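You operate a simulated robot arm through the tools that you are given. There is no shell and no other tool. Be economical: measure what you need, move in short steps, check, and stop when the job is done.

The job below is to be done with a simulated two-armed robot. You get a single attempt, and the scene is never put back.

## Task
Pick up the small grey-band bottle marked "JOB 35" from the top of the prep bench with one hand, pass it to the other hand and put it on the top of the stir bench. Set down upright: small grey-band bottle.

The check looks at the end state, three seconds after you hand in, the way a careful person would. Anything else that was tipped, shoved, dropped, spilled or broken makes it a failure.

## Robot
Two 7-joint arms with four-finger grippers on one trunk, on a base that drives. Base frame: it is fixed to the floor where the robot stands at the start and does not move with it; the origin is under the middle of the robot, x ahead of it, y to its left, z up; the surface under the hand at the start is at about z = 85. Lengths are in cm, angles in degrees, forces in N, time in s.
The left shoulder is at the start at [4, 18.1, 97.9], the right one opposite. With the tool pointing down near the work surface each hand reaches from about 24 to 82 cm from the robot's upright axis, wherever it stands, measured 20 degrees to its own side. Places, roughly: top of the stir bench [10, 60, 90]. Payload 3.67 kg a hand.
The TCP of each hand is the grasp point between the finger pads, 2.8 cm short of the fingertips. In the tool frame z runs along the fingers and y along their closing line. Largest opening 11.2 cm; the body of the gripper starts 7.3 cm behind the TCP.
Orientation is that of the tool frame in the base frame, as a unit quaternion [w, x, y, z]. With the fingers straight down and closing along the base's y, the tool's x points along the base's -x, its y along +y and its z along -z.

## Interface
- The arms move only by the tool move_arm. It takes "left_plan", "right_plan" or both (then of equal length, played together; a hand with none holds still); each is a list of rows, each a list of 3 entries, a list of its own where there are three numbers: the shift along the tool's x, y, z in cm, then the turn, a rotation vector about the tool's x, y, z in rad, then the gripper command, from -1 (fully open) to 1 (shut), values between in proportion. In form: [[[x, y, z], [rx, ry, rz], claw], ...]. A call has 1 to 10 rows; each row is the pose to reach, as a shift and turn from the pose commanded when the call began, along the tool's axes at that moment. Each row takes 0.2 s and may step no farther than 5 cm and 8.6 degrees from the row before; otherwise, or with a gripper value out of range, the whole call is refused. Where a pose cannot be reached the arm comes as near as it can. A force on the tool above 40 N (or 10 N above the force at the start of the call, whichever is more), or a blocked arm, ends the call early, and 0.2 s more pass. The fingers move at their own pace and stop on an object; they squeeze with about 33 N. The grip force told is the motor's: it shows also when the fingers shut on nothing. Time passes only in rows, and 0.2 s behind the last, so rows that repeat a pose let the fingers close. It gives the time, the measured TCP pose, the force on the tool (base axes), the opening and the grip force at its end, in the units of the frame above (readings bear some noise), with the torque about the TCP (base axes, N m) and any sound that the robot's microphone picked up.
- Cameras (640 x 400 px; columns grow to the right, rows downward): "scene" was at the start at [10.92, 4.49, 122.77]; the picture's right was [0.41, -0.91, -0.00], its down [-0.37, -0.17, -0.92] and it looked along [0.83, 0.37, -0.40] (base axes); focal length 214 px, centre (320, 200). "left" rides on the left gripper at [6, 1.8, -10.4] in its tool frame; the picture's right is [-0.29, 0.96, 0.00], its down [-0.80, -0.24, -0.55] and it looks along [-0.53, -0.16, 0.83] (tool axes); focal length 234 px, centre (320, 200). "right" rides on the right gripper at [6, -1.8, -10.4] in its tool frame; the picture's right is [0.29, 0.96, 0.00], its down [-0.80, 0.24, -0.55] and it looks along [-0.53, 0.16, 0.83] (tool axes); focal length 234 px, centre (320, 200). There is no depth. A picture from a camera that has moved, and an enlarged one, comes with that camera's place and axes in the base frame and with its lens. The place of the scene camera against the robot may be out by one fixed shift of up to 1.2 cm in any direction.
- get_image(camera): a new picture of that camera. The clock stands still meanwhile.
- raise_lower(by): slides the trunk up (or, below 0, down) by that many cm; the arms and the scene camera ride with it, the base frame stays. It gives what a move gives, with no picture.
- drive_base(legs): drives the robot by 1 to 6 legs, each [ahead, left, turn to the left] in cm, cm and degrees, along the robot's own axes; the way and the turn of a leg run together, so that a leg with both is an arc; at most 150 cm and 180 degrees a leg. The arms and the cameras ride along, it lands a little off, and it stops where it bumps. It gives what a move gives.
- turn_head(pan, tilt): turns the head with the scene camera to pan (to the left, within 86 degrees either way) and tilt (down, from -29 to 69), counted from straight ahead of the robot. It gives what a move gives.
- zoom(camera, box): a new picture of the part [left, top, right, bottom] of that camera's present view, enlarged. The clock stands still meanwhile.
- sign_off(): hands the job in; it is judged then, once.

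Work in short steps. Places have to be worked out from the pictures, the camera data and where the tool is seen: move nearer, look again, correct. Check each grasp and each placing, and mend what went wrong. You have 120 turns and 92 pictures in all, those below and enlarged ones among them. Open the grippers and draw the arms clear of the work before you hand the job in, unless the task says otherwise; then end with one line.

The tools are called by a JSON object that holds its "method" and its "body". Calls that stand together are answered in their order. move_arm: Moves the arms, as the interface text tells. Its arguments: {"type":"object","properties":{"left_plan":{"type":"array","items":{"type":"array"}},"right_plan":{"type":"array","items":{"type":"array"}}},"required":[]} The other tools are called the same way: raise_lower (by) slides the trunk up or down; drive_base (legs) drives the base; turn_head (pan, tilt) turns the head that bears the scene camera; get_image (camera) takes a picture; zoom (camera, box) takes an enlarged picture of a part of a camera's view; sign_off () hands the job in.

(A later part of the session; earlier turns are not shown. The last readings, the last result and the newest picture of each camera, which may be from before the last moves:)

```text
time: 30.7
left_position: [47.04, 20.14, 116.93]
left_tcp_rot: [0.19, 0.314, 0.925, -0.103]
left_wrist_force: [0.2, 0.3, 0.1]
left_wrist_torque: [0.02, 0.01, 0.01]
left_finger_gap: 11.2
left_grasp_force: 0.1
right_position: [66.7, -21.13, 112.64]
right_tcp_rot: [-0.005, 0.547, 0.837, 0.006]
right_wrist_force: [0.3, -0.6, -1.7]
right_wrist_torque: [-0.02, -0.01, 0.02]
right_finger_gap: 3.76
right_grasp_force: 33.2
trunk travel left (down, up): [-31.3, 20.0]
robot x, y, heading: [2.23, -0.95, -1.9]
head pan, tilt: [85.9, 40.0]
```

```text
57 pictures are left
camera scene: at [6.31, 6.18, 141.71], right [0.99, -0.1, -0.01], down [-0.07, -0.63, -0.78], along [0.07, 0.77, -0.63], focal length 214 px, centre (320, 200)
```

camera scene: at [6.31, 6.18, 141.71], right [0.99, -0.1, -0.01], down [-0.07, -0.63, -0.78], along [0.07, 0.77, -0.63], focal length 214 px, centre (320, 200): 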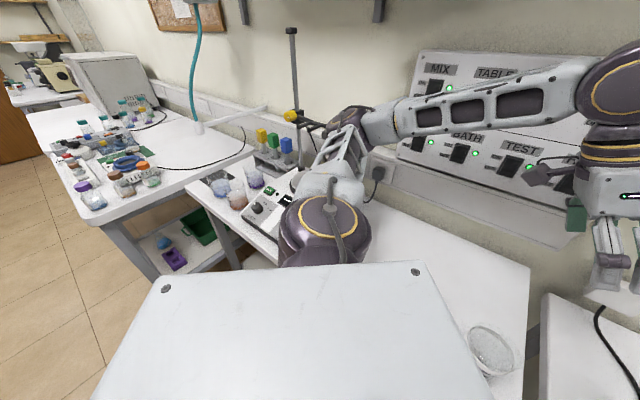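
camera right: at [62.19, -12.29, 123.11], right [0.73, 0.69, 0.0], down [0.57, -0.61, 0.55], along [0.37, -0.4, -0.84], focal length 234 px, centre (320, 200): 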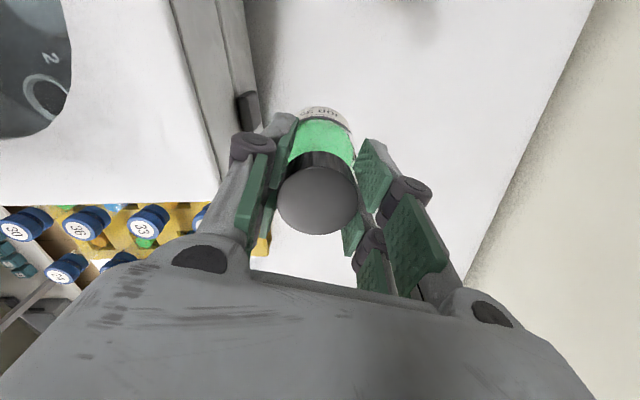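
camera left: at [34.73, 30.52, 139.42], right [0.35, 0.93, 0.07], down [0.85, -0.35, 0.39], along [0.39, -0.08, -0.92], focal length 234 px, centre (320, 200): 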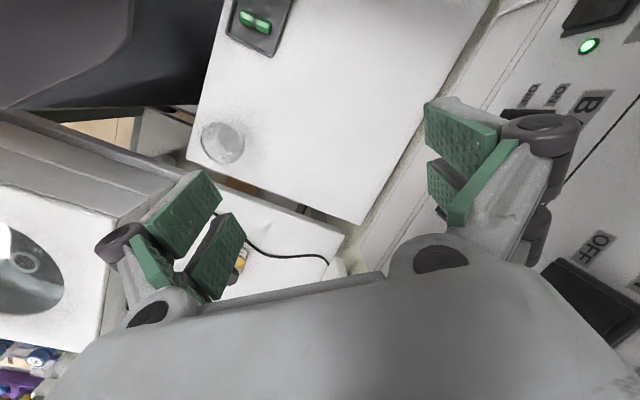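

The left elbow presses near the clamp of the stirrer stand. I'll bring the right hand up and inwards first, then drive the robot away from that bench a little.

{"method": "move_arm", "body": {"right_plan": [[[0, 0, -4], [0, 0, 0], 0.6], [[0, 0, -8.4], [0, 0, 0], 0.6], [[4, -0.6, -8.4], [0, 0, 0], 0.6], [[8, -1.2, -8.4], [0, 0, 0], 0.6], [[12, -1.8, -8.4], [0, 0, 0], 0.6], [[16, -2.4, -8.4], [0, 0, 0], 0.6], [[20, -2.9, -8.4], [0, 0, 0], 0.6]]}}

{"method": "drive_base", "body": {"legs": [[-8, -9, 0]]}}

{"method": "get_image", "body": {"camera": "scene"}}

```text
time: 32.3
left_position: [46.99, 19.93, 116.76]
left_tcp_rot: [0.19, 0.314, 0.925, -0.102]
left_wrist_force: [0.0, -0.7, 0.0]
left_wrist_torque: [0.01, -0.03, -0.01]
left_finger_gap: 11.22
left_grasp_force: 0.0
right_position: [56.66, -4.26, 121.29]
right_tcp_rot: [-0.006, 0.547, 0.837, 0.005]
right_wrist_force: [0.0, -0.5, -1.9]
right_wrist_torque: [0.01, 0.0, -0.01]
right_finger_gap: 3.77
right_grasp_force: 33.5
trunk travel left (down, up): [-31.3, 20.0]
robot x, y, heading: [2.28, -0.86, -1.7]
head pan, tilt: [85.9, 40.0]
```

```text
time: 33.5
left_position: [37.69, 13.15, 117.07]
left_tcp_rot: [0.197, 0.308, 0.924, -0.106]
left_wrist_force: [-1.6, -0.5, 0.3]
left_wrist_torque: [0.05, -0.1, 0.06]
left_finger_gap: 11.23
left_grasp_force: 0.1
right_position: [47.29, -11.27, 121.88]
right_tcp_rot: [0.002, 0.543, 0.84, 0.003]
right_wrist_force: [-1.3, -0.8, -1.8]
right_wrist_torque: [0.04, -0.03, 0.03]
right_finger_gap: 3.78
right_grasp_force: 33.3
trunk travel left (down, up): [-31.3, 20.0]
robot x, y, heading: [-6.24, -9.41, -1.4]
head pan, tilt: [85.9, 40.0]
```

```text
56 pictures are left
camera scene: at [-3.13, -0.86, 141.64], right [1.0, -0.09, 0.0], down [-0.06, -0.64, -0.77], along [0.07, 0.76, -0.64], focal length 214 px, centre (320, 200)
```

scene: 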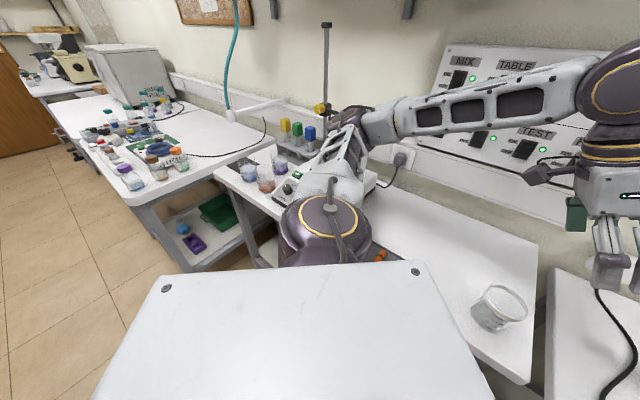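

The elbow is clear of the stand now. I set the right hand to about (48, -4, 120) and bring the left hand to its tilted pre-pass pose 13 cm back along its fingers.

{"method": "move_arm", "body": {"right_plan": [[[1.3, 0.7, 0.4], [0, 0, 0], 0.6], [[2.6, 1.4, 0.8], [0, 0, 0], 0.6], [[3.9, 2.2, 1.2], [0, 0, 0], 0.6], [[5.2, 2.9, 1.6], [0, 0, 0], 0.6], [[6.4, 3.6, 1.9], [0, 0, 0], 0.6], [[6.4, 3.6, 1.9], [0, 0, 0], 0.6]], "left_plan": [[[-2, -0.5, 0], [0.052, -0.097, 0.085], -1], [[-4.1, -1, 0], [0.105, -0.194, 0.169], -1], [[-6.2, -1.5, -0.1], [0.157, -0.291, 0.254], -1], [[-8.2, -2.1, -0.2], [0.21, -0.388, 0.338], -1], [[-10.3, -2.6, -0.2], [0.262, -0.485, 0.423], -1], [[-10.3, -2.6, -0.2], [0.262, -0.485, 0.423], -1]]}}

{"method": "get_image", "body": {"camera": "left"}}

{"method": "turn_head", "body": {"pan": 15, "tilt": 30}}

{"method": "get_image", "body": {"camera": "scene"}}

```text
time: 34.9
left_position: [43.97, 5.96, 121.52]
left_tcp_rot: [0.387, 0.481, 0.745, -0.254]
left_wrist_force: [-0.1, 0.7, -1.0]
left_wrist_torque: [-0.02, 0.03, -0.01]
left_finger_gap: 11.2
left_grasp_force: 0.1
right_position: [48.53, -3.21, 119.88]
right_tcp_rot: [0.002, 0.543, 0.84, 0.001]
right_wrist_force: [-0.1, 0.3, -2.0]
right_wrist_torque: [-0.01, 0.0, -0.03]
right_finger_gap: 3.8
right_grasp_force: 33.5
trunk travel left (down, up): [-31.3, 20.0]
robot x, y, heading: [-5.51, -9.59, -1.6]
head pan, tilt: [85.9, 40.0]
```

```text
55 pictures are left
camera left: at [40.74, 17.97, 122.45], right [0.94, 0.24, 0.23], down [-0.21, -0.1, 0.97], along [0.26, -0.97, -0.04], focal length 234 px, centre (320, 200)
```

left: 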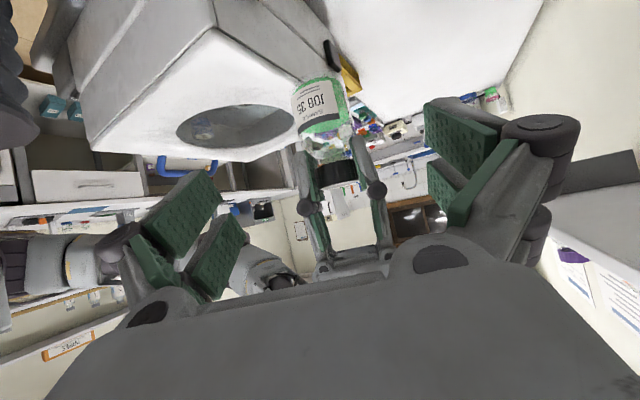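

```text
time: 36.4
left_position: [43.92, 6.12, 121.52]
left_tcp_rot: [0.386, 0.481, 0.745, -0.254]
left_wrist_force: [0.7, -0.2, 1.1]
left_wrist_torque: [-0.03, 0.01, 0.01]
left_finger_gap: 11.15
left_grasp_force: 0.0
right_position: [48.46, -3.43, 119.99]
right_tcp_rot: [0.001, 0.543, 0.84, 0.001]
right_wrist_force: [-1.3, 0.1, -2.2]
right_wrist_torque: [0.0, 0.0, 0.01]
right_finger_gap: 3.75
right_grasp_force: 33.0
trunk travel left (down, up): [-31.3, 20.0]
robot x, y, heading: [-6.06, -9.43, -1.1]
head pan, tilt: [15.0, 30.0]
```

```text
54 pictures are left
camera scene: at [5.41, -6.71, 143.13], right [0.24, -0.97, 0.0], down [-0.49, -0.12, -0.87], along [0.84, 0.21, -0.5], focal length 214 px, centre (320, 200)
```

scene: 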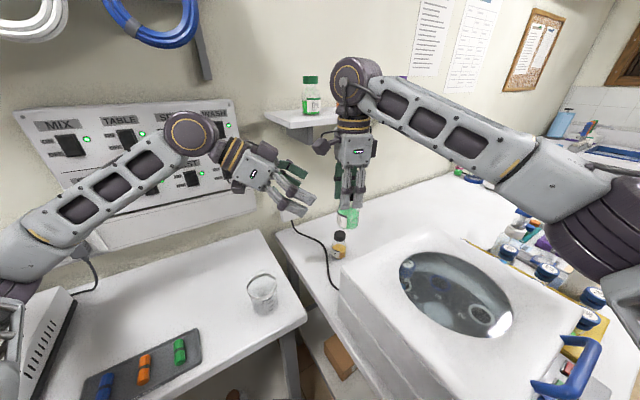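

The left camera shows the bottle as computed: axis (48.5, -3.4), base z≈111.2, label facing the left hand. I advance the left hand along its fingers, 9 cm first.

{"method": "move_arm", "body": {"left_plan": [[[-0.1, 0.1, 3], [0, 0, 0], -1], [[-0.1, 0.2, 6], [0, 0, 0], -1], [[-0.1, 0.25, 9], [0, 0, 0], -1], [[-0.1, 0.25, 9], [0, 0, 0], -1]]}}

{"method": "get_image", "body": {"camera": "left"}}

{"method": "zoom", "body": {"camera": "scene", "box": [240, 120, 400, 250]}}

```text
time: 37.4
left_position: [47.01, -0.68, 116.35]
left_tcp_rot: [0.386, 0.481, 0.745, -0.254]
left_wrist_force: [-0.4, 0.0, -0.2]
left_wrist_torque: [-0.03, 0.0, 0.04]
left_finger_gap: 11.23
left_grasp_force: 0.1
right_position: [48.4, -3.28, 119.83]
right_tcp_rot: [0.0, 0.543, 0.84, 0.001]
right_wrist_force: [0.1, 0.1, -1.0]
right_wrist_torque: [-0.01, 0.03, -0.02]
right_finger_gap: 3.77
right_grasp_force: 32.8
trunk travel left (down, up): [-31.3, 20.0]
robot x, y, heading: [-5.44, -9.51, -1.2]
head pan, tilt: [15.0, 30.0]
```

```text
53 pictures are left
camera left: at [43.73, 11.12, 117.33], right [0.94, 0.24, 0.23], down [-0.21, -0.1, 0.97], along [0.26, -0.97, -0.04], focal length 234 px, centre (320, 200)
```

left: 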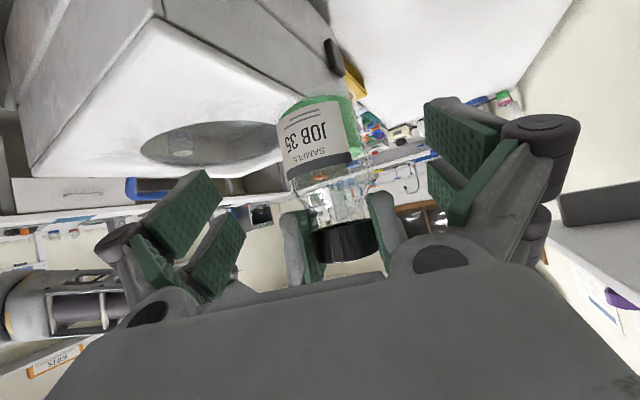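

```text
3.08 times, centred on (320, 185) of scene
camera zoom: at [5.37, -6.68, 143.13], right [0.24, -0.97, 0.0], down [-0.49, -0.12, -0.87], along [0.84, 0.21, -0.5], focal length 660 px, centre (320, 246)
```

zoom: 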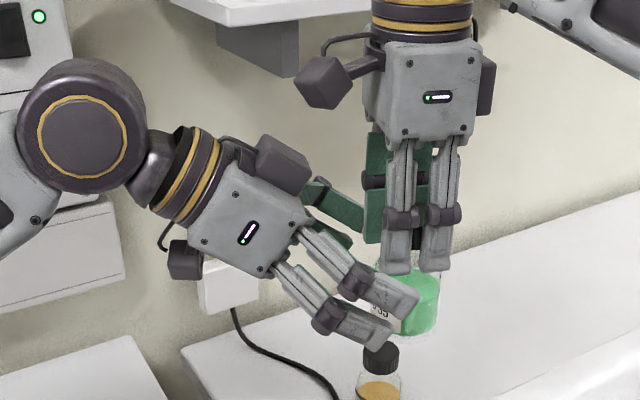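

Clear so far; the left fingers straddle the bottle below the right fingers. I advance the last 3.8 cm.

{"method": "move_arm", "body": {"left_plan": [[[-0.05, 0, 1.5], [0, 0, 0], -1], [[-0.1, 0, 3], [0, 0, 0], -1], [[-0.1, 0, 3.8], [0, 0, 0], -1], [[-0.1, 0, 3.8], [0, 0, 0], -1]]}}

{"method": "get_image", "body": {"camera": "left"}}

{"method": "zoom", "body": {"camera": "scene", "box": [240, 120, 400, 250]}}

```text
time: 38.4
left_position: [48.44, -3.59, 114.5]
left_tcp_rot: [0.387, 0.48, 0.745, -0.253]
left_wrist_force: [-0.4, -0.1, 0.0]
left_wrist_torque: [0.04, 0.03, 0.03]
left_finger_gap: 11.2
left_grasp_force: 0.1
right_position: [48.43, -3.42, 119.87]
right_tcp_rot: [0.001, 0.544, 0.839, 0.0]
right_wrist_force: [0.5, -0.3, -2.5]
right_wrist_torque: [-0.01, -0.01, 0.04]
right_finger_gap: 3.78
right_grasp_force: 33.1
trunk travel left (down, up): [-31.3, 20.0]
robot x, y, heading: [-5.5, -9.55, -1.3]
head pan, tilt: [15.0, 30.0]
```

```text
51 pictures are left
camera left: at [45.25, 8.15, 115.3], right [0.94, 0.24, 0.23], down [-0.21, -0.1, 0.97], along [0.26, -0.97, -0.04], focal length 234 px, centre (320, 200)
```

left: 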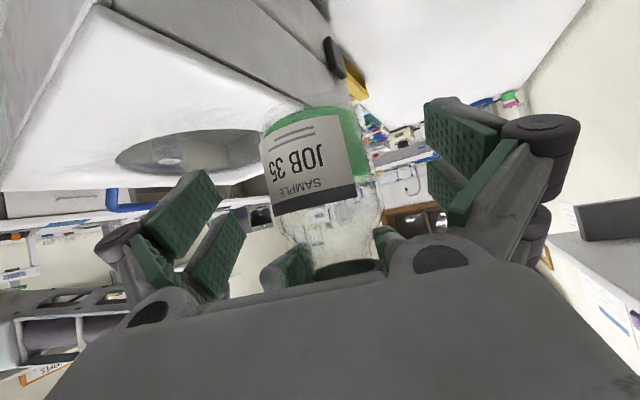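

```text
3.08 times, centred on (320, 185) of scene
camera zoom: at [5.4, -6.71, 143.13], right [0.24, -0.97, 0.0], down [-0.49, -0.12, -0.87], along [0.84, 0.21, -0.5], focal length 660 px, centre (320, 246)
```

zoom: 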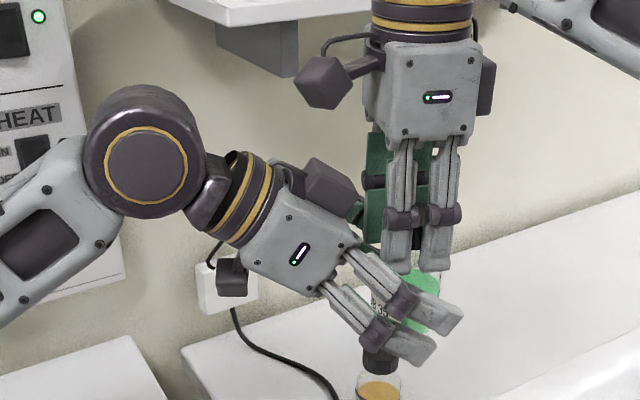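

Both hands are aligned within 0.2 cm. I close the left gripper on the body.

{"method": "move_arm", "body": {"left_plan": [[[0, 0, 0], [0, 0, 0], -0.3], [[0, 0, 0], [0, 0, 0], 0.1], [[0, 0, 0], [0, 0, 0], 0.5], [[0, 0, 0], [0, 0, 0], 0.5], [[0, 0, 0], [0, 0, 0], 0.5]]}}

{"method": "zoom", "body": {"camera": "scene", "box": [240, 120, 400, 250]}}

```text
time: 39.6
left_position: [48.59, -3.52, 114.39]
left_tcp_rot: [0.388, 0.48, 0.746, -0.253]
left_wrist_force: [5.8, 18.1, 0.6]
left_wrist_torque: [-1.28, -0.19, -0.16]
left_finger_gap: 5.84
left_grasp_force: 33.7
right_position: [48.6, -3.43, 119.89]
right_tcp_rot: [0.0, 0.543, 0.84, 0.0]
right_wrist_force: [-5.4, -18.2, -2.3]
right_wrist_torque: [0.28, 0.52, 0.17]
right_finger_gap: 3.99
right_grasp_force: 32.5
trunk travel left (down, up): [-31.3, 20.0]
robot x, y, heading: [-6.03, -9.41, -1.4]
head pan, tilt: [15.0, 30.0]
```

```text
3.08 times, centred on (320, 185) of scene
camera zoom: at [5.4, -6.72, 143.13], right [0.24, -0.97, 0.0], down [-0.49, -0.12, -0.87], along [0.84, 0.21, -0.5], focal length 660 px, centre (320, 246)
```

zoom: 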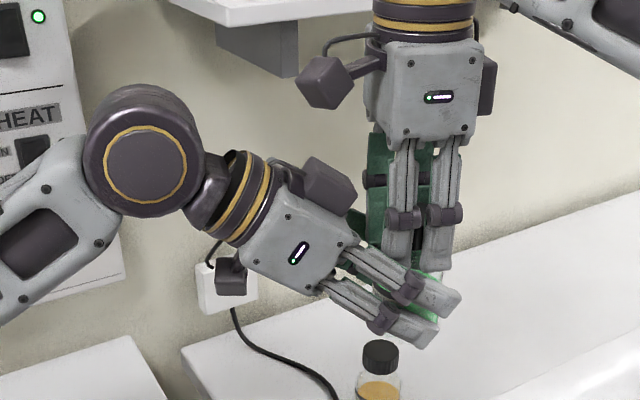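

Left closed at gap 5.84 with 33 N, and the forces suggest light contact between hands about z≈121. I check the left view to be sure the pads are on the glass and not on the right fingers.

{"method": "get_image", "body": {"camera": "left"}}

{"method": "get_image", "body": {"camera": "right"}}

{"method": "zoom", "body": {"camera": "scene", "box": [300, 160, 370, 210]}}

```text
48 pictures are left
camera left: at [45.32, 8.24, 115.33], right [0.94, 0.24, 0.23], down [-0.21, -0.1, 0.97], along [0.26, -0.96, -0.04], focal length 234 px, centre (320, 200)
```

left: 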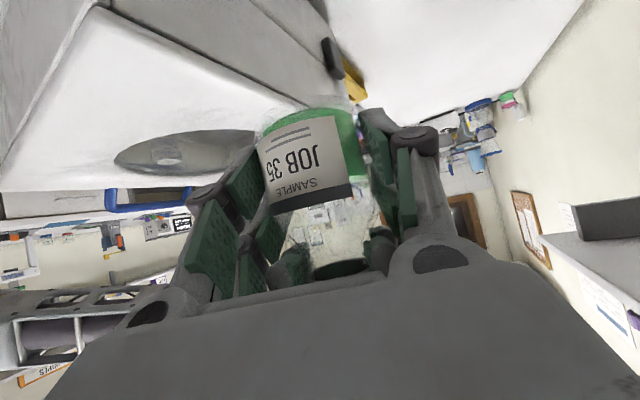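

```text
47 pictures are left
camera right: at [44.42, 1.31, 130.25], right [0.76, 0.66, 0.0], down [0.54, -0.63, 0.56], along [0.36, -0.42, -0.83], focal length 234 px, centre (320, 200)
```

right: 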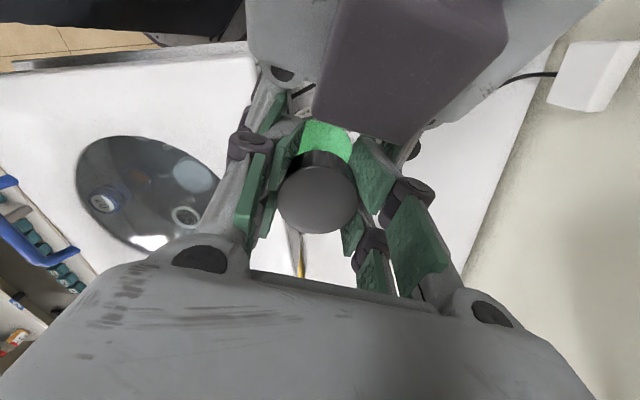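

```text
8.00 times, centred on (335, 185) of scene
camera zoom: at [5.4, -6.72, 143.13], right [0.24, -0.97, 0.0], down [-0.49, -0.12, -0.87], along [0.84, 0.21, -0.5], focal length 1716 px, centre (200, 320)
```

zoom: 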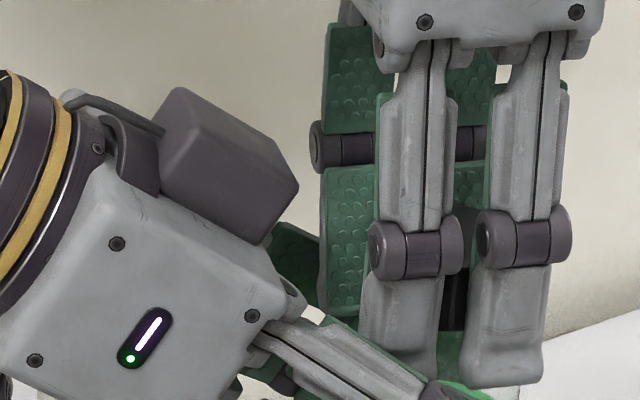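

The left pads hug the glass body, the right fingers hold only the cap. I open the right gripper a bit while the left holds.

{"method": "move_arm", "body": {"right_plan": [[[0, 0, 0], [0, 0, 0], 0.2], [[0, 0, 0], [0, 0, 0], 0.0], [[0, 0, 0], [0, 0, 0], -0.2], [[0, 0, 0], [0, 0, 0], -0.2]]}}

{"method": "get_image", "body": {"camera": "left"}}

```text
time: 40.6
left_position: [48.53, -3.68, 114.35]
left_tcp_rot: [0.386, 0.481, 0.746, -0.253]
left_wrist_force: [4.1, 30.1, 1.3]
left_wrist_torque: [-0.86, 0.98, -0.21]
left_finger_gap: 5.73
left_grasp_force: 32.7
right_position: [48.54, -3.47, 119.87]
right_tcp_rot: [0.001, 0.544, 0.839, -0.001]
right_wrist_force: [-4.2, -30.3, -4.0]
right_wrist_torque: [-0.82, -0.72, 0.16]
right_finger_gap: 4.31
right_grasp_force: 0.0
trunk travel left (down, up): [-31.3, 20.0]
robot x, y, heading: [-6.03, -9.31, -1.2]
head pan, tilt: [15.0, 30.0]
```

```text
45 pictures are left
camera left: at [45.28, 8.2, 115.31], right [0.94, 0.24, 0.23], down [-0.21, -0.1, 0.97], along [0.26, -0.96, -0.04], focal length 234 px, centre (320, 200)
```

left: 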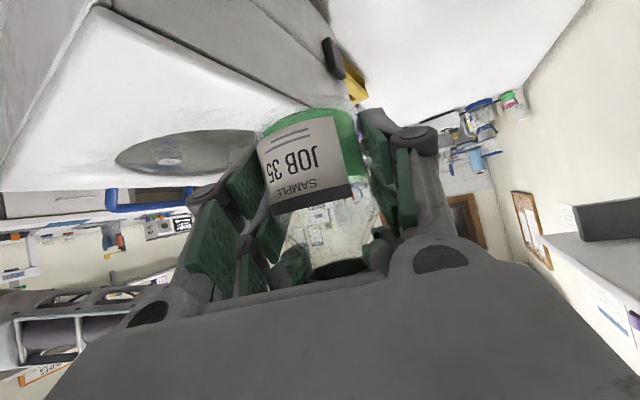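

The right fingers have freed the cap (gap 4.31) but are held from opening by the left fingers. I relax the right to about that gap and lift it straight up off the cap.

{"method": "move_arm", "body": {"right_plan": [[[0, 0, 0], [0, 0, 0], 0.24], [[0, 0, 0], [0, 0, 0], 0.24]]}}

```text
time: 41.2
left_position: [48.51, -3.5, 114.37]
left_tcp_rot: [0.388, 0.48, 0.745, -0.253]
left_wrist_force: [2.2, 36.7, -0.4]
left_wrist_torque: [-2.37, -0.17, 0.12]
left_finger_gap: 5.7
left_grasp_force: 32.5
right_position: [48.55, -3.55, 119.82]
right_tcp_rot: [0.002, 0.544, 0.839, -0.001]
right_wrist_force: [-2.2, -36.0, -1.6]
right_wrist_torque: [0.41, 0.27, -0.07]
right_finger_gap: 4.25
right_grasp_force: 0.1
trunk travel left (down, up): [-31.3, 20.0]
robot x, y, heading: [-5.91, -9.71, -1.4]
head pan, tilt: [15.0, 30.0]
```

The push (36 N) acts at z≈121: the left hand's motor box presses on a right finger. I slide the right hand 0.6 cm away from it, along the free direction of its pads.

{"method": "move_arm", "body": {"right_plan": [[[-0.3, 0, 0], [0, 0, 0], 0.24], [[-0.6, 0, 0], [0, 0, 0], 0.24], [[-0.6, 0, 0], [0, 0, 0], 0.24]]}}

{"method": "get_image", "body": {"camera": "left"}}

```text
time: 42.0
left_position: [48.54, -3.8, 114.31]
left_tcp_rot: [0.386, 0.481, 0.745, -0.254]
left_wrist_force: [15.0, 0.1, -3.3]
left_wrist_torque: [-0.4, 0.43, -0.14]
left_finger_gap: 5.6
left_grasp_force: 33.0
right_position: [48.58, -3.75, 119.81]
right_tcp_rot: [0.0, 0.541, 0.841, 0.002]
right_wrist_force: [-15.6, 0.6, 5.0]
right_wrist_torque: [0.47, 0.39, 0.13]
right_finger_gap: 4.26
right_grasp_force: 0.0
trunk travel left (down, up): [-31.3, 20.0]
robot x, y, heading: [-6.33, -9.39, -1.4]
head pan, tilt: [15.0, 30.0]
```

```text
44 pictures are left
camera left: at [45.24, 8.06, 115.24], right [0.94, 0.24, 0.23], down [-0.21, -0.1, 0.97], along [0.26, -0.97, -0.04], focal length 234 px, centre (320, 200)
```

left: 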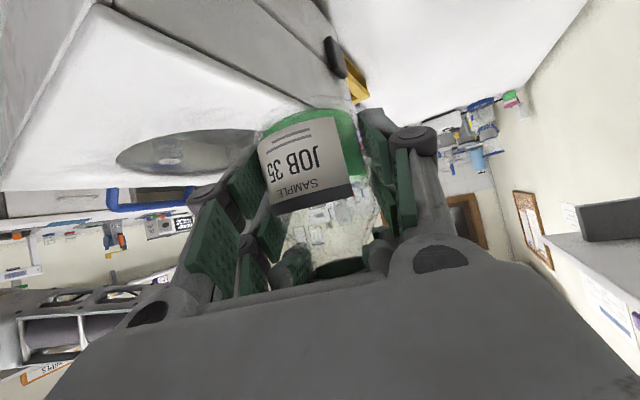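

The y push is gone. I lift the right hand slowly straight up.

{"method": "move_arm", "body": {"right_plan": [[[-0.1, 0, -0.5], [0, 0, 0], 0.24], [[-0.1, 0, -1.2], [0, 0, 0], 0.22], [[-0.1, 0, -2], [0, 0, 0], 0.1], [[-0.1, 0, -3], [0, 0, 0], 0.0]]}}

{"method": "get_image", "body": {"camera": "left"}}

{"method": "zoom", "body": {"camera": "scene", "box": [240, 120, 400, 250]}}

```text
time: 43.0
left_position: [48.28, -3.73, 114.35]
left_tcp_rot: [0.387, 0.481, 0.745, -0.254]
left_wrist_force: [-0.2, -0.2, -0.5]
left_wrist_torque: [0.04, 0.03, 0.03]
left_finger_gap: 5.48
left_grasp_force: 33.4
right_position: [48.65, -4.14, 122.62]
right_tcp_rot: [0.0, 0.543, 0.84, 0.0]
right_wrist_force: [0.5, -0.8, -0.6]
right_wrist_torque: [-0.03, 0.01, 0.04]
right_finger_gap: 5.61
right_grasp_force: 0.1
trunk travel left (down, up): [-31.3, 20.0]
robot x, y, heading: [-6.01, -9.02, -1.6]
head pan, tilt: [15.0, 30.0]
```

```text
43 pictures are left
camera left: at [45.21, 8.14, 115.3], right [0.94, 0.24, 0.23], down [-0.21, -0.1, 0.97], along [0.26, -0.97, -0.04], focal length 234 px, centre (320, 200)
```

left: 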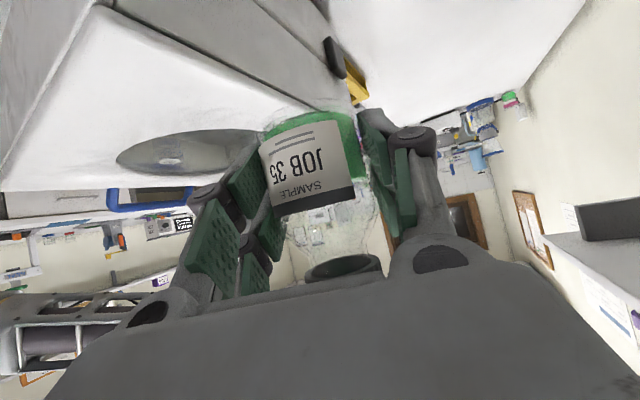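

```text
3.08 times, centred on (320, 185) of scene
camera zoom: at [5.38, -6.71, 143.13], right [0.24, -0.97, 0.0], down [-0.49, -0.12, -0.87], along [0.84, 0.21, -0.5], focal length 660 px, centre (320, 246)
```

zoom: 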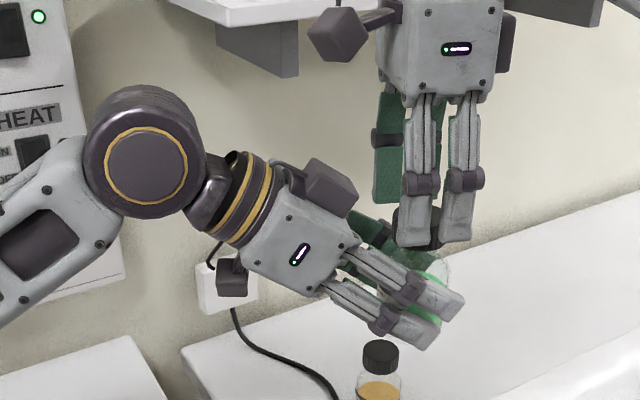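

The right hand is off and free of force; the left holds the bottle (gap 5.48, 33 N). I retract the right hand up and back, clear of the work.

{"method": "move_arm", "body": {"right_plan": [[[-0.5, 0, -3], [0, 0, 0], 0.0], [[-1, 0, -7], [0, 0, 0], 0.0], [[-5, 0, -9], [0, 0, 0], 0.0], [[-9, 0, -9], [0, 0, 0], 0.0], [[-13, 0, -9], [0, 0, 0], 0.0], [[-13, 0, -9], [0, 0, 0], 0.0]]}}

{"method": "get_image", "body": {"camera": "scene"}}

{"method": "zoom", "body": {"camera": "scene", "box": [280, 130, 400, 230]}}

```text
time: 44.4
left_position: [48.54, -3.53, 114.33]
left_tcp_rot: [0.387, 0.48, 0.745, -0.253]
left_wrist_force: [0.3, 0.2, -1.2]
left_wrist_torque: [0.01, 0.0, 0.01]
left_finger_gap: 5.53
left_grasp_force: 32.9
right_position: [54.09, -15.67, 131.76]
right_tcp_rot: [0.001, 0.542, 0.84, 0.001]
right_wrist_force: [-0.5, 0.7, 0.7]
right_wrist_torque: [-0.05, -0.03, 0.02]
right_finger_gap: 5.6
right_grasp_force: 0.1
trunk travel left (down, up): [-31.3, 20.0]
robot x, y, heading: [-6.06, -9.72, -1.4]
head pan, tilt: [15.0, 30.0]
```

```text
41 pictures are left
camera scene: at [5.39, -6.66, 143.13], right [0.24, -0.97, 0.0], down [-0.49, -0.12, -0.87], along [0.84, 0.21, -0.5], focal length 214 px, centre (320, 200)
```

scene: 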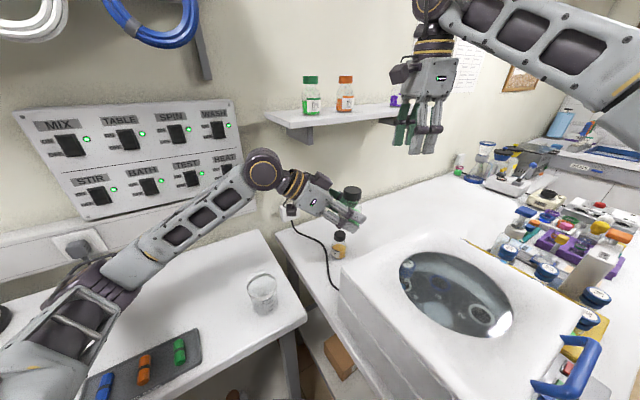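

```text
4.00 times, centred on (340, 180) of scene
camera zoom: at [5.39, -6.66, 143.13], right [0.24, -0.97, 0.0], down [-0.49, -0.12, -0.87], along [0.84, 0.21, -0.5], focal length 858 px, centre (240, 280)
```

zoom: 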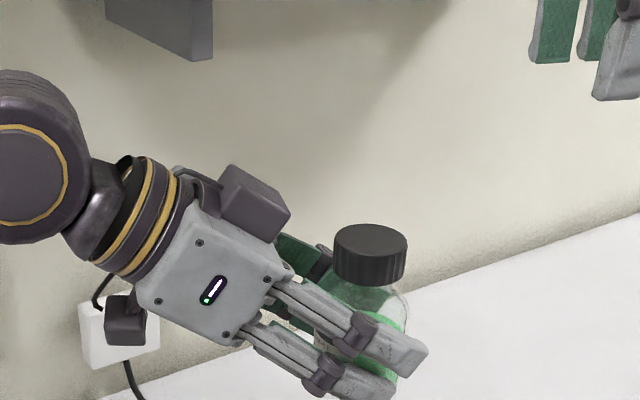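

The bottle is firmly and upright in the left hand. I carry it toward a clear spot on the stir bench around (48, 30), with a yaw to keep the elbow in; half the way first.

{"method": "move_arm", "body": {"left_plan": [[[1.4, 1.3, -2.75], [-0.044, 0, -0.031], 0.5], [[2.9, 2.7, -5.5], [-0.088, 0, -0.062], 0.5], [[4.3, 4, -8.25], [-0.133, 0, -0.093], 0.5], [[5.7, 5.3, -11], [-0.177, 0, -0.124], 0.5], [[7.2, 6.65, -13.75], [-0.221, 0, -0.155], 0.5]]}}

{"method": "turn_head", "body": {"pan": 50, "tilt": 30}}

{"method": "get_image", "body": {"camera": "scene"}}

```text
time: 45.6
left_position: [48.27, 13.25, 116.52]
left_tcp_rot: [0.416, 0.377, 0.803, -0.199]
left_wrist_force: [0.6, 0.3, -1.1]
left_wrist_torque: [0.02, -0.01, -0.02]
left_finger_gap: 5.52
left_grasp_force: 33.2
right_position: [53.93, -15.61, 131.73]
right_tcp_rot: [0.001, 0.543, 0.84, 0.001]
right_wrist_force: [0.1, 0.8, -0.1]
right_wrist_torque: [-0.05, 0.03, 0.01]
right_finger_gap: 5.61
right_grasp_force: 0.0
trunk travel left (down, up): [-31.3, 20.0]
robot x, y, heading: [-5.7, -9.22, -1.4]
head pan, tilt: [15.0, 30.0]
```

```text
time: 46.6
left_position: [48.22, 13.14, 116.4]
left_tcp_rot: [0.416, 0.377, 0.803, -0.199]
left_wrist_force: [0.2, -0.4, -2.4]
left_wrist_torque: [0.03, -0.02, 0.01]
left_finger_gap: 5.53
left_grasp_force: 33.4
right_position: [54.09, -15.72, 131.73]
right_tcp_rot: [0.002, 0.543, 0.84, 0.0]
right_wrist_force: [-0.2, -0.6, 0.7]
right_wrist_torque: [-0.02, -0.01, -0.01]
right_finger_gap: 5.63
right_grasp_force: 0.0
trunk travel left (down, up): [-31.3, 20.0]
robot x, y, heading: [-5.86, -9.39, -1.1]
head pan, tilt: [50.0, 30.0]
```

```text
39 pictures are left
camera scene: at [2.57, -2.06, 143.13], right [0.75, -0.66, 0.0], down [-0.33, -0.38, -0.87], along [0.57, 0.65, -0.5], focal length 214 px, centre (320, 200)
```

scene: 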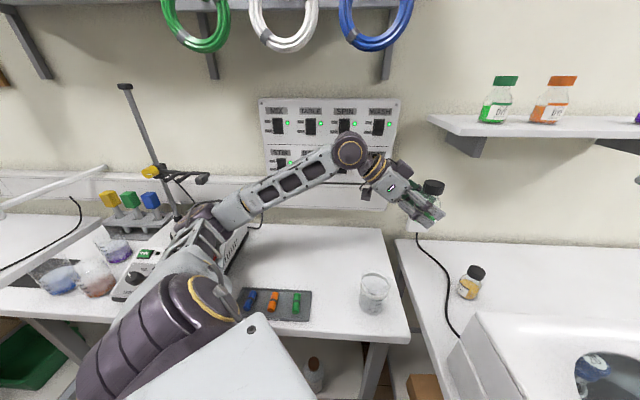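

The elbow stays well in front of the stand from this base position. I carry on to above the spot.

{"method": "move_arm", "body": {"left_plan": [[[1.3, 1.3, -2.75], [-0.044, 0, -0.031], 0.5], [[2.6, 2.6, -5.5], [-0.088, 0, -0.062], 0.5], [[4.1, 3.7, -7.5], [-0.133, 0, -0.093], 0.5]]}}

{"method": "get_image", "body": {"camera": "scene"}}

```text
time: 47.4
left_position: [45.82, 22.19, 117.27]
left_tcp_rot: [0.431, 0.31, 0.831, -0.165]
left_wrist_force: [-0.7, 0.4, -2.4]
left_wrist_torque: [0.03, 0.02, -0.04]
left_finger_gap: 5.49
left_grasp_force: 33.2
right_position: [54.15, -15.71, 131.79]
right_tcp_rot: [0.002, 0.543, 0.84, 0.001]
right_wrist_force: [-0.2, 0.4, 0.7]
right_wrist_torque: [0.04, 0.02, 0.0]
right_finger_gap: 5.57
right_grasp_force: 0.0
trunk travel left (down, up): [-31.3, 20.0]
robot x, y, heading: [-5.87, -9.77, -1.2]
head pan, tilt: [50.0, 30.0]
```

```text
38 pictures are left
camera scene: at [2.59, -1.99, 143.12], right [0.75, -0.66, 0.0], down [-0.33, -0.38, -0.87], along [0.57, 0.65, -0.5], focal length 214 px, centre (320, 200)
```

scene: 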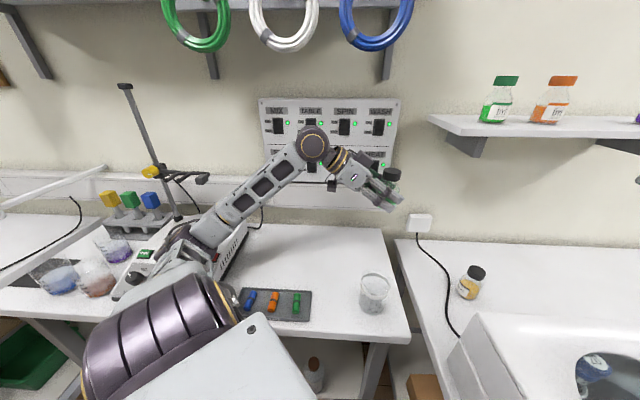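

The elbow hovers over the stirrer unit; to keep it high while the hand goes low I raise the trunk 14 cm (left wrist is now well below the overhead hooks).

{"method": "raise_lower", "body": {"by": 14}}

{"method": "get_image", "body": {"camera": "scene"}}

```text
time: 49.0
left_position: [45.6, 22.05, 131.53]
left_tcp_rot: [0.43, 0.31, 0.832, -0.164]
left_wrist_force: [0.4, 0.5, -2.2]
left_wrist_torque: [0.04, 0.02, -0.03]
left_finger_gap: 5.5
left_grasp_force: 32.9
right_position: [54.03, -15.71, 145.89]
right_tcp_rot: [0.001, 0.543, 0.84, 0.0]
right_wrist_force: [0.2, -0.1, 0.2]
right_wrist_torque: [-0.03, 0.01, 0.02]
right_finger_gap: 5.59
right_grasp_force: 0.1
trunk travel left (down, up): [-45.3, 6.0]
robot x, y, heading: [-5.85, -9.17, -1.1]
head pan, tilt: [50.0, 30.0]
```

```text
37 pictures are left
camera scene: at [2.59, -2.05, 157.22], right [0.75, -0.66, 0.0], down [-0.33, -0.38, -0.87], along [0.57, 0.65, -0.5], focal length 214 px, centre (320, 200)
```

scene: 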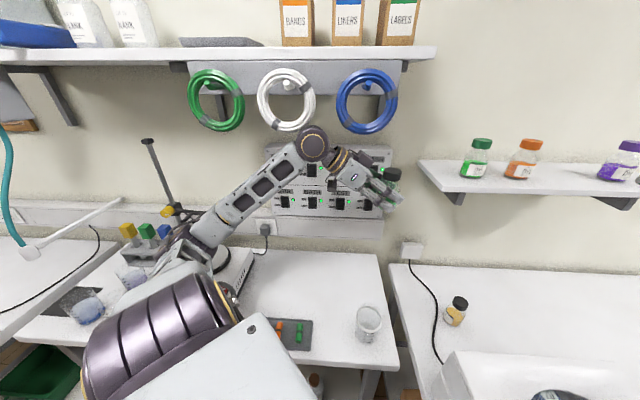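

I lower the left hand diagonally toward (48, 29), part of the way, then look.

{"method": "move_arm", "body": {"left_plan": [[[3.4, 0.9, 2], [0, 0, 0], 0.5], [[6.8, 1.8, 4], [0, 0, 0], 0.5], [[10.2, 2.7, 6], [0, 0, 0], 0.5], [[13.6, 3.5, 7.9], [0, 0, 0], 0.5], [[17, 4.4, 9.9], [0, 0, 0], 0.5], [[20.5, 5.3, 11.9], [0, 0, 0], 0.5]]}}

{"method": "get_image", "body": {"camera": "scene"}}

{"method": "get_image", "body": {"camera": "left"}}

```text
time: 50.5
left_position: [47.73, 27.37, 107.87]
left_tcp_rot: [0.431, 0.311, 0.831, -0.165]
left_wrist_force: [-0.2, -0.2, -1.3]
left_wrist_torque: [-0.02, 0.03, 0.01]
left_finger_gap: 5.5
left_grasp_force: 33.0
right_position: [54.09, -15.6, 145.8]
right_tcp_rot: [0.002, 0.543, 0.84, 0.001]
right_wrist_force: [0.1, 0.5, 0.5]
right_wrist_torque: [0.01, 0.0, 0.0]
right_finger_gap: 5.61
right_grasp_force: 0.1
trunk travel left (down, up): [-45.3, 6.0]
robot x, y, heading: [-5.59, -9.53, -1.2]
head pan, tilt: [50.0, 30.0]
```

```text
36 pictures are left
camera scene: at [2.62, -2.01, 157.21], right [0.75, -0.66, 0.0], down [-0.33, -0.38, -0.87], along [0.57, 0.65, -0.5], focal length 214 px, centre (320, 200)
```

scene: 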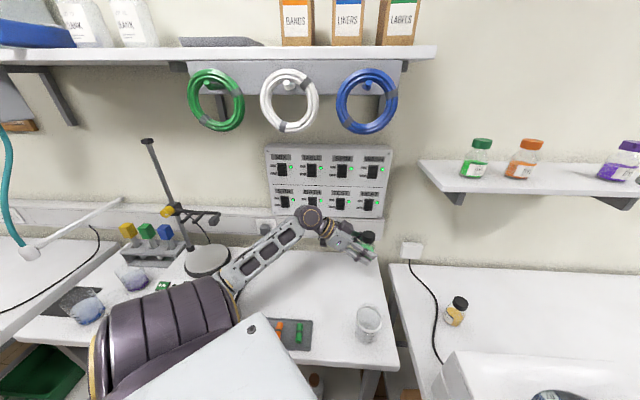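

```text
35 pictures are left
camera left: at [40.0, 36.72, 108.88], right [0.75, 0.61, 0.23], down [-0.15, -0.18, 0.97], along [0.64, -0.77, -0.04], focal length 234 px, centre (320, 200)
```

left: 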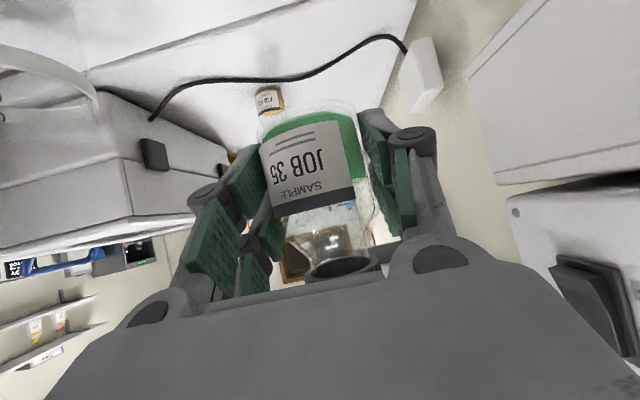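

Above the spot, bench edge and beaker are clear. I lower straight down by 9 cm and check.

{"method": "move_arm", "body": {"left_plan": [[[2.5, 0, 1.7], [0, 0, 0], 0.5], [[4.9, 0, 3.5], [0, 0, 0], 0.5], [[7.4, 0, 5.2], [0, 0, 0], 0.5], [[7.4, 0, 5.2], [0, 0, 0], 0.5]]}}

{"method": "zoom", "body": {"camera": "scene", "box": [290, 190, 430, 370]}}

{"method": "get_image", "body": {"camera": "left"}}

```text
time: 51.5
left_position: [47.46, 27.21, 99.11]
left_tcp_rot: [0.43, 0.31, 0.832, -0.165]
left_wrist_force: [-0.1, -0.5, -3.2]
left_wrist_torque: [0.02, 0.0, -0.01]
left_finger_gap: 5.5
left_grasp_force: 32.9
right_position: [54.07, -15.71, 145.84]
right_tcp_rot: [0.001, 0.543, 0.84, 0.0]
right_wrist_force: [0.4, -0.2, 0.4]
right_wrist_torque: [0.01, 0.02, 0.02]
right_finger_gap: 5.6
right_grasp_force: 0.0
trunk travel left (down, up): [-45.3, 6.0]
robot x, y, heading: [-5.63, -9.79, -1.1]
head pan, tilt: [50.0, 30.0]
```

```text
2.22 times, centred on (360, 280) of scene
camera zoom: at [2.58, -2.06, 157.22], right [0.75, -0.66, 0.0], down [-0.33, -0.38, -0.87], along [0.57, 0.65, -0.5], focal length 477 px, centre (231, 22)
```

zoom: 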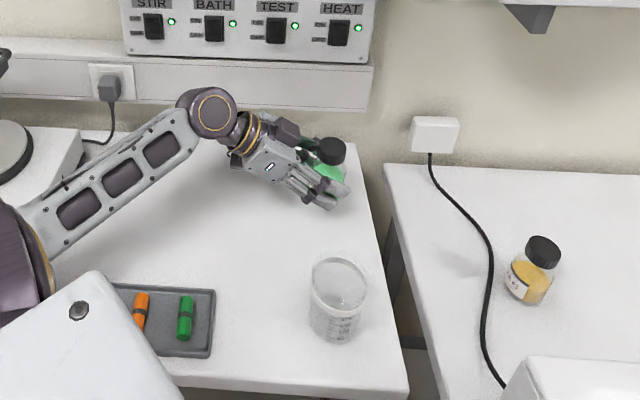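

```text
33 pictures are left
camera left: at [39.78, 36.57, 99.98], right [0.75, 0.61, 0.23], down [-0.15, -0.18, 0.97], along [0.64, -0.77, -0.04], focal length 234 px, centre (320, 200)
```

left: 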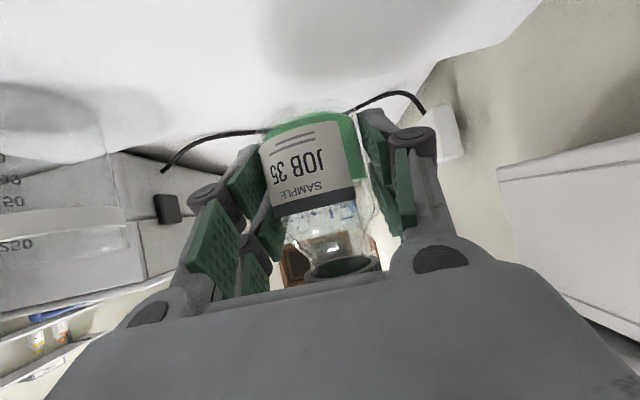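

Still above the bench. I lower 4 cm more in small steps.

{"method": "move_arm", "body": {"left_plan": [[[0.8, 0, 0.6], [0, 0, 0], 0.5], [[1.6, 0, 1.15], [0, 0, 0], 0.5], [[2.4, 0, 1.7], [0, 0, 0], 0.5], [[3.3, 0, 2.3], [0, 0, 0], 0.5], [[3.3, 0, 2.3], [0, 0, 0], 0.5]]}}

{"method": "get_image", "body": {"camera": "left"}}

{"method": "zoom", "body": {"camera": "scene", "box": [330, 220, 390, 270]}}

```text
time: 52.6
left_position: [47.55, 27.09, 94.83]
left_tcp_rot: [0.431, 0.309, 0.832, -0.164]
left_wrist_force: [0.2, 0.3, -1.7]
left_wrist_torque: [0.03, 0.05, 0.0]
left_finger_gap: 5.49
left_grasp_force: 33.1
right_position: [53.99, -15.77, 145.87]
right_tcp_rot: [0.001, 0.543, 0.84, 0.0]
right_wrist_force: [0.3, -0.4, 0.8]
right_wrist_torque: [-0.02, 0.03, 0.03]
right_finger_gap: 5.61
right_grasp_force: 0.0
trunk travel left (down, up): [-45.3, 6.0]
robot x, y, heading: [-6.01, -9.43, -1.2]
head pan, tilt: [50.0, 30.0]
```

```text
32 pictures are left
camera left: at [39.76, 36.57, 95.76], right [0.75, 0.61, 0.23], down [-0.15, -0.18, 0.97], along [0.64, -0.77, -0.04], focal length 234 px, centre (320, 200)
```

left: 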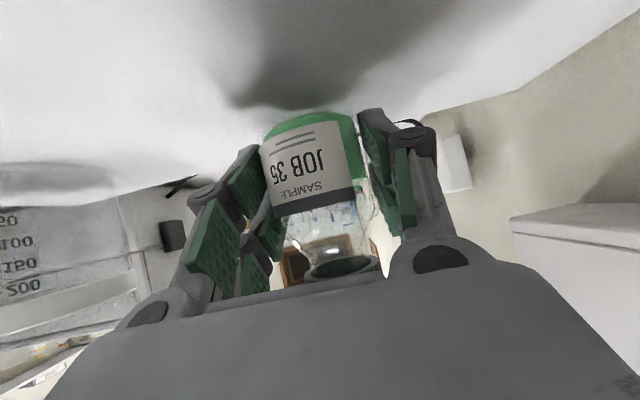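

```text
8.00 times, centred on (360, 245) of scene
camera zoom: at [2.57, -2.07, 157.22], right [0.75, -0.66, 0.0], down [-0.33, -0.38, -0.87], along [0.57, 0.65, -0.5], focal length 1716 px, centre (0, -160)
```

zoom: 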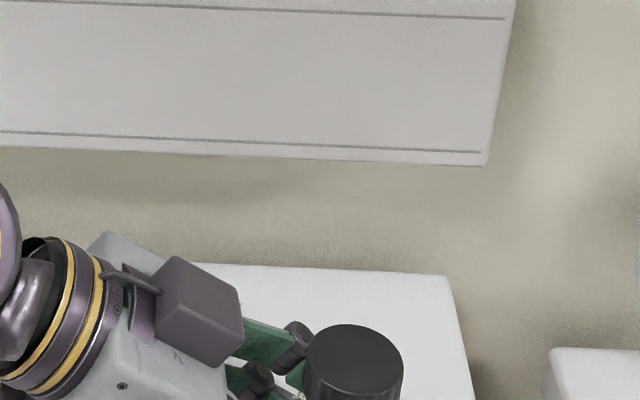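

Shadow closes in under the bottle. I lower 1.5 cm and read the force.

{"method": "move_arm", "body": {"left_plan": [[[0.4, 0, 0.3], [0, 0, 0], 0.5], [[0.8, 0, 0.6], [0, 0, 0], 0.5], [[1.2, 0, 0.87], [0, 0, 0], 0.5]]}}

{"method": "get_image", "body": {"camera": "left"}}

```text
time: 53.5
left_position: [47.68, 27.3, 93.73]
left_tcp_rot: [0.434, 0.31, 0.83, -0.162]
left_wrist_force: [3.1, 1.9, 17.8]
left_wrist_torque: [-0.3, -0.3, 0.19]
left_finger_gap: 5.55
left_grasp_force: 33.5
right_position: [53.82, -15.82, 145.98]
right_tcp_rot: [0.001, 0.544, 0.839, 0.003]
right_wrist_force: [-1.0, -1.4, 0.4]
right_wrist_torque: [0.0, -0.01, 0.03]
right_finger_gap: 5.62
right_grasp_force: 0.1
trunk travel left (down, up): [-45.3, 6.0]
robot x, y, heading: [-5.95, -9.38, -1.3]
head pan, tilt: [50.0, 30.0]
```

```text
30 pictures are left
camera left: at [39.84, 36.57, 94.62], right [0.75, 0.62, 0.24], down [-0.16, -0.18, 0.97], along [0.64, -0.77, -0.04], focal length 234 px, centre (320, 200)
```

left: 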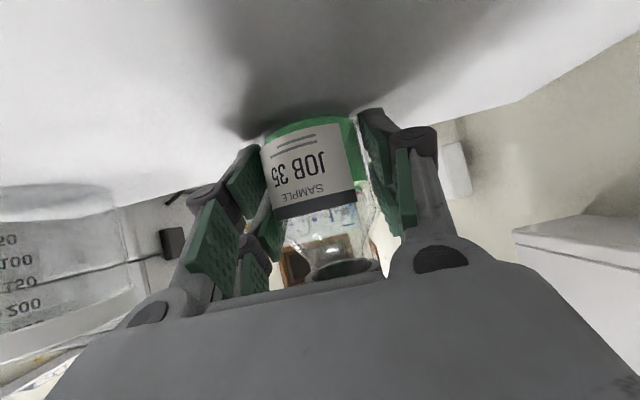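

Touchdown: 18 N upward. I ease up 0.35 cm to relieve the load and check.

{"method": "move_arm", "body": {"left_plan": [[[-0.3, 0, -0.2], [0, 0, 0], 0.5], [[-0.3, 0, -0.2], [0, 0, 0], 0.5]]}}

{"method": "zoom", "body": {"camera": "left", "box": [220, 80, 420, 220]}}

```text
time: 54.0
left_position: [47.62, 27.28, 93.66]
left_tcp_rot: [0.431, 0.31, 0.832, -0.164]
left_wrist_force: [2.8, 0.8, 7.6]
left_wrist_torque: [-0.16, -0.33, 0.07]
left_finger_gap: 5.5
left_grasp_force: 32.5
right_position: [53.93, -15.75, 145.89]
right_tcp_rot: [0.0, 0.543, 0.84, 0.001]
right_wrist_force: [-0.4, 0.8, -0.4]
right_wrist_torque: [0.01, 0.01, -0.01]
right_finger_gap: 5.62
right_grasp_force: 0.0
trunk travel left (down, up): [-45.3, 6.0]
robot x, y, heading: [-5.78, -9.6, -1.2]
head pan, tilt: [50.0, 30.0]
```

```text
2.86 times, centred on (320, 150) of left
camera zoom: at [39.8, 36.57, 94.6], right [0.75, 0.61, 0.23], down [-0.15, -0.18, 0.97], along [0.64, -0.77, -0.04], focal length 669 px, centre (320, 343)
```

zoom: 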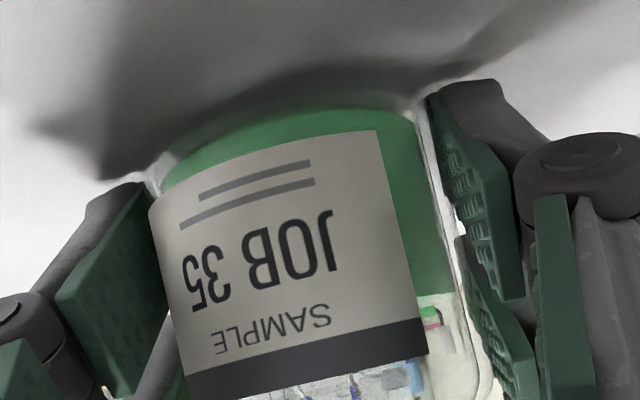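

The bottle axis agrees with vertical within a couple of degrees, and the base is at the bench. I open the left gripper slowly.

{"method": "move_arm", "body": {"left_plan": [[[-0.12, 0, -0.08], [0, 0, 0], 0.5], [[-0.12, 0, -0.08], [0, 0, 0], 0.0], [[-0.12, 0, -0.08], [0, 0, 0], -0.2], [[-0.12, 0, -0.08], [0, 0, 0], -0.5], [[-0.12, 0, -0.08], [0, 0, 0], -0.8]]}}

{"method": "get_image", "body": {"camera": "left"}}

```text
time: 55.2
left_position: [47.53, 27.22, 93.77]
left_tcp_rot: [0.431, 0.31, 0.832, -0.164]
left_wrist_force: [1.2, 1.0, 0.7]
left_wrist_torque: [0.01, 0.0, -0.01]
left_finger_gap: 10.05
left_grasp_force: 0.0
right_position: [53.94, -15.66, 145.86]
right_tcp_rot: [0.001, 0.543, 0.84, 0.0]
right_wrist_force: [0.3, 0.6, -0.5]
right_wrist_torque: [-0.03, 0.01, -0.01]
right_finger_gap: 5.57
right_grasp_force: 0.1
trunk travel left (down, up): [-45.3, 6.0]
robot x, y, heading: [-5.85, -9.79, -1.3]
head pan, tilt: [50.0, 30.0]
```

```text
28 pictures are left
camera left: at [39.8, 36.56, 94.77], right [0.75, 0.61, 0.23], down [-0.15, -0.18, 0.97], along [0.64, -0.77, -0.04], focal length 234 px, centre (320, 200)
```

left: 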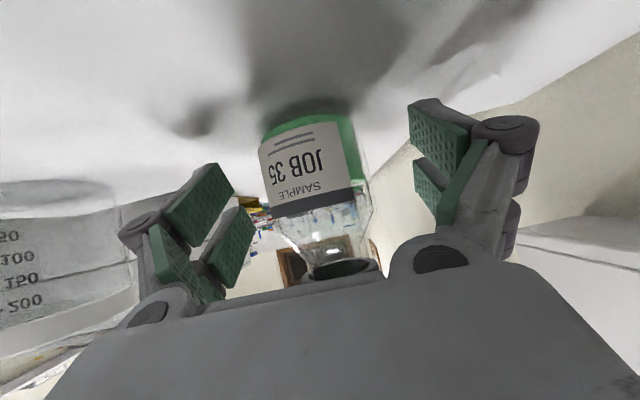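

The bottle stands by itself between the open fingers. I withdraw the left hand back along its fingers.

{"method": "move_arm", "body": {"left_plan": [[[0, 0, -2], [0, 0, 0], -0.8], [[0, 0, -4.5], [0, 0, 0], -0.8], [[0, 0, -8], [0, 0, 0], -0.8], [[0, 0, -12], [0, 0, 0], -0.8], [[0, 0, -15], [0, 0, 0], -0.8]]}}

{"method": "get_image", "body": {"camera": "left"}}

{"method": "get_image", "body": {"camera": "scene"}}

```text
time: 56.5
left_position: [38.25, 35.23, 102.26]
left_tcp_rot: [0.432, 0.31, 0.831, -0.164]
left_wrist_force: [-1.1, 0.5, -0.5]
left_wrist_torque: [0.0, 0.03, -0.02]
left_finger_gap: 10.09
left_grasp_force: 0.1
right_position: [53.93, -15.62, 145.91]
right_tcp_rot: [0.001, 0.543, 0.839, 0.0]
right_wrist_force: [-0.5, 0.8, 0.3]
right_wrist_torque: [-0.01, 0.03, -0.01]
right_finger_gap: 5.59
right_grasp_force: 0.1
trunk travel left (down, up): [-45.3, 6.0]
robot x, y, heading: [-5.81, -9.81, -1.6]
head pan, tilt: [50.0, 30.0]
```

```text
27 pictures are left
camera left: at [30.39, 44.57, 103.3], right [0.75, 0.61, 0.23], down [-0.15, -0.18, 0.97], along [0.64, -0.77, -0.04], focal length 234 px, centre (320, 200)
```

left: 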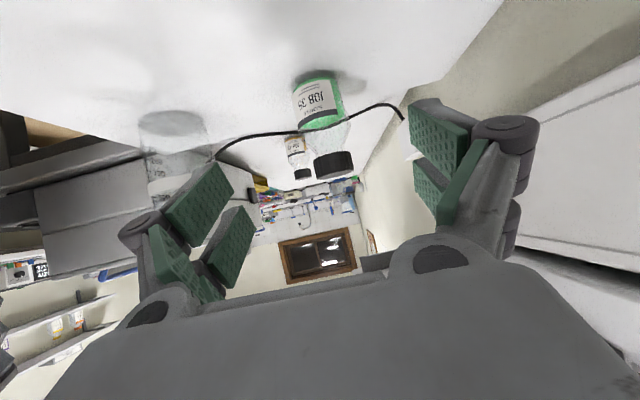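

```text
26 pictures are left
camera scene: at [2.49, -2.09, 157.22], right [0.75, -0.66, 0.0], down [-0.33, -0.38, -0.87], along [0.57, 0.65, -0.5], focal length 214 px, centre (320, 200)
```

scene: 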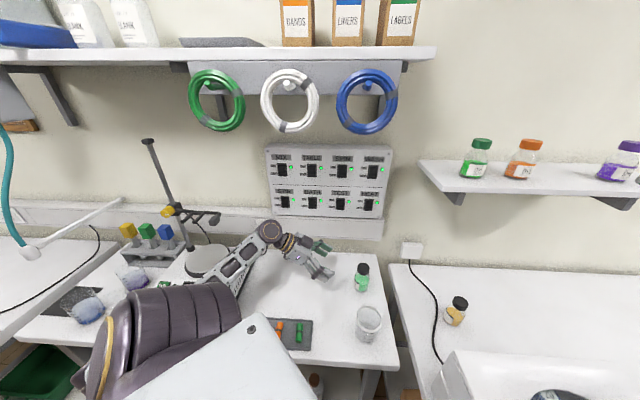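

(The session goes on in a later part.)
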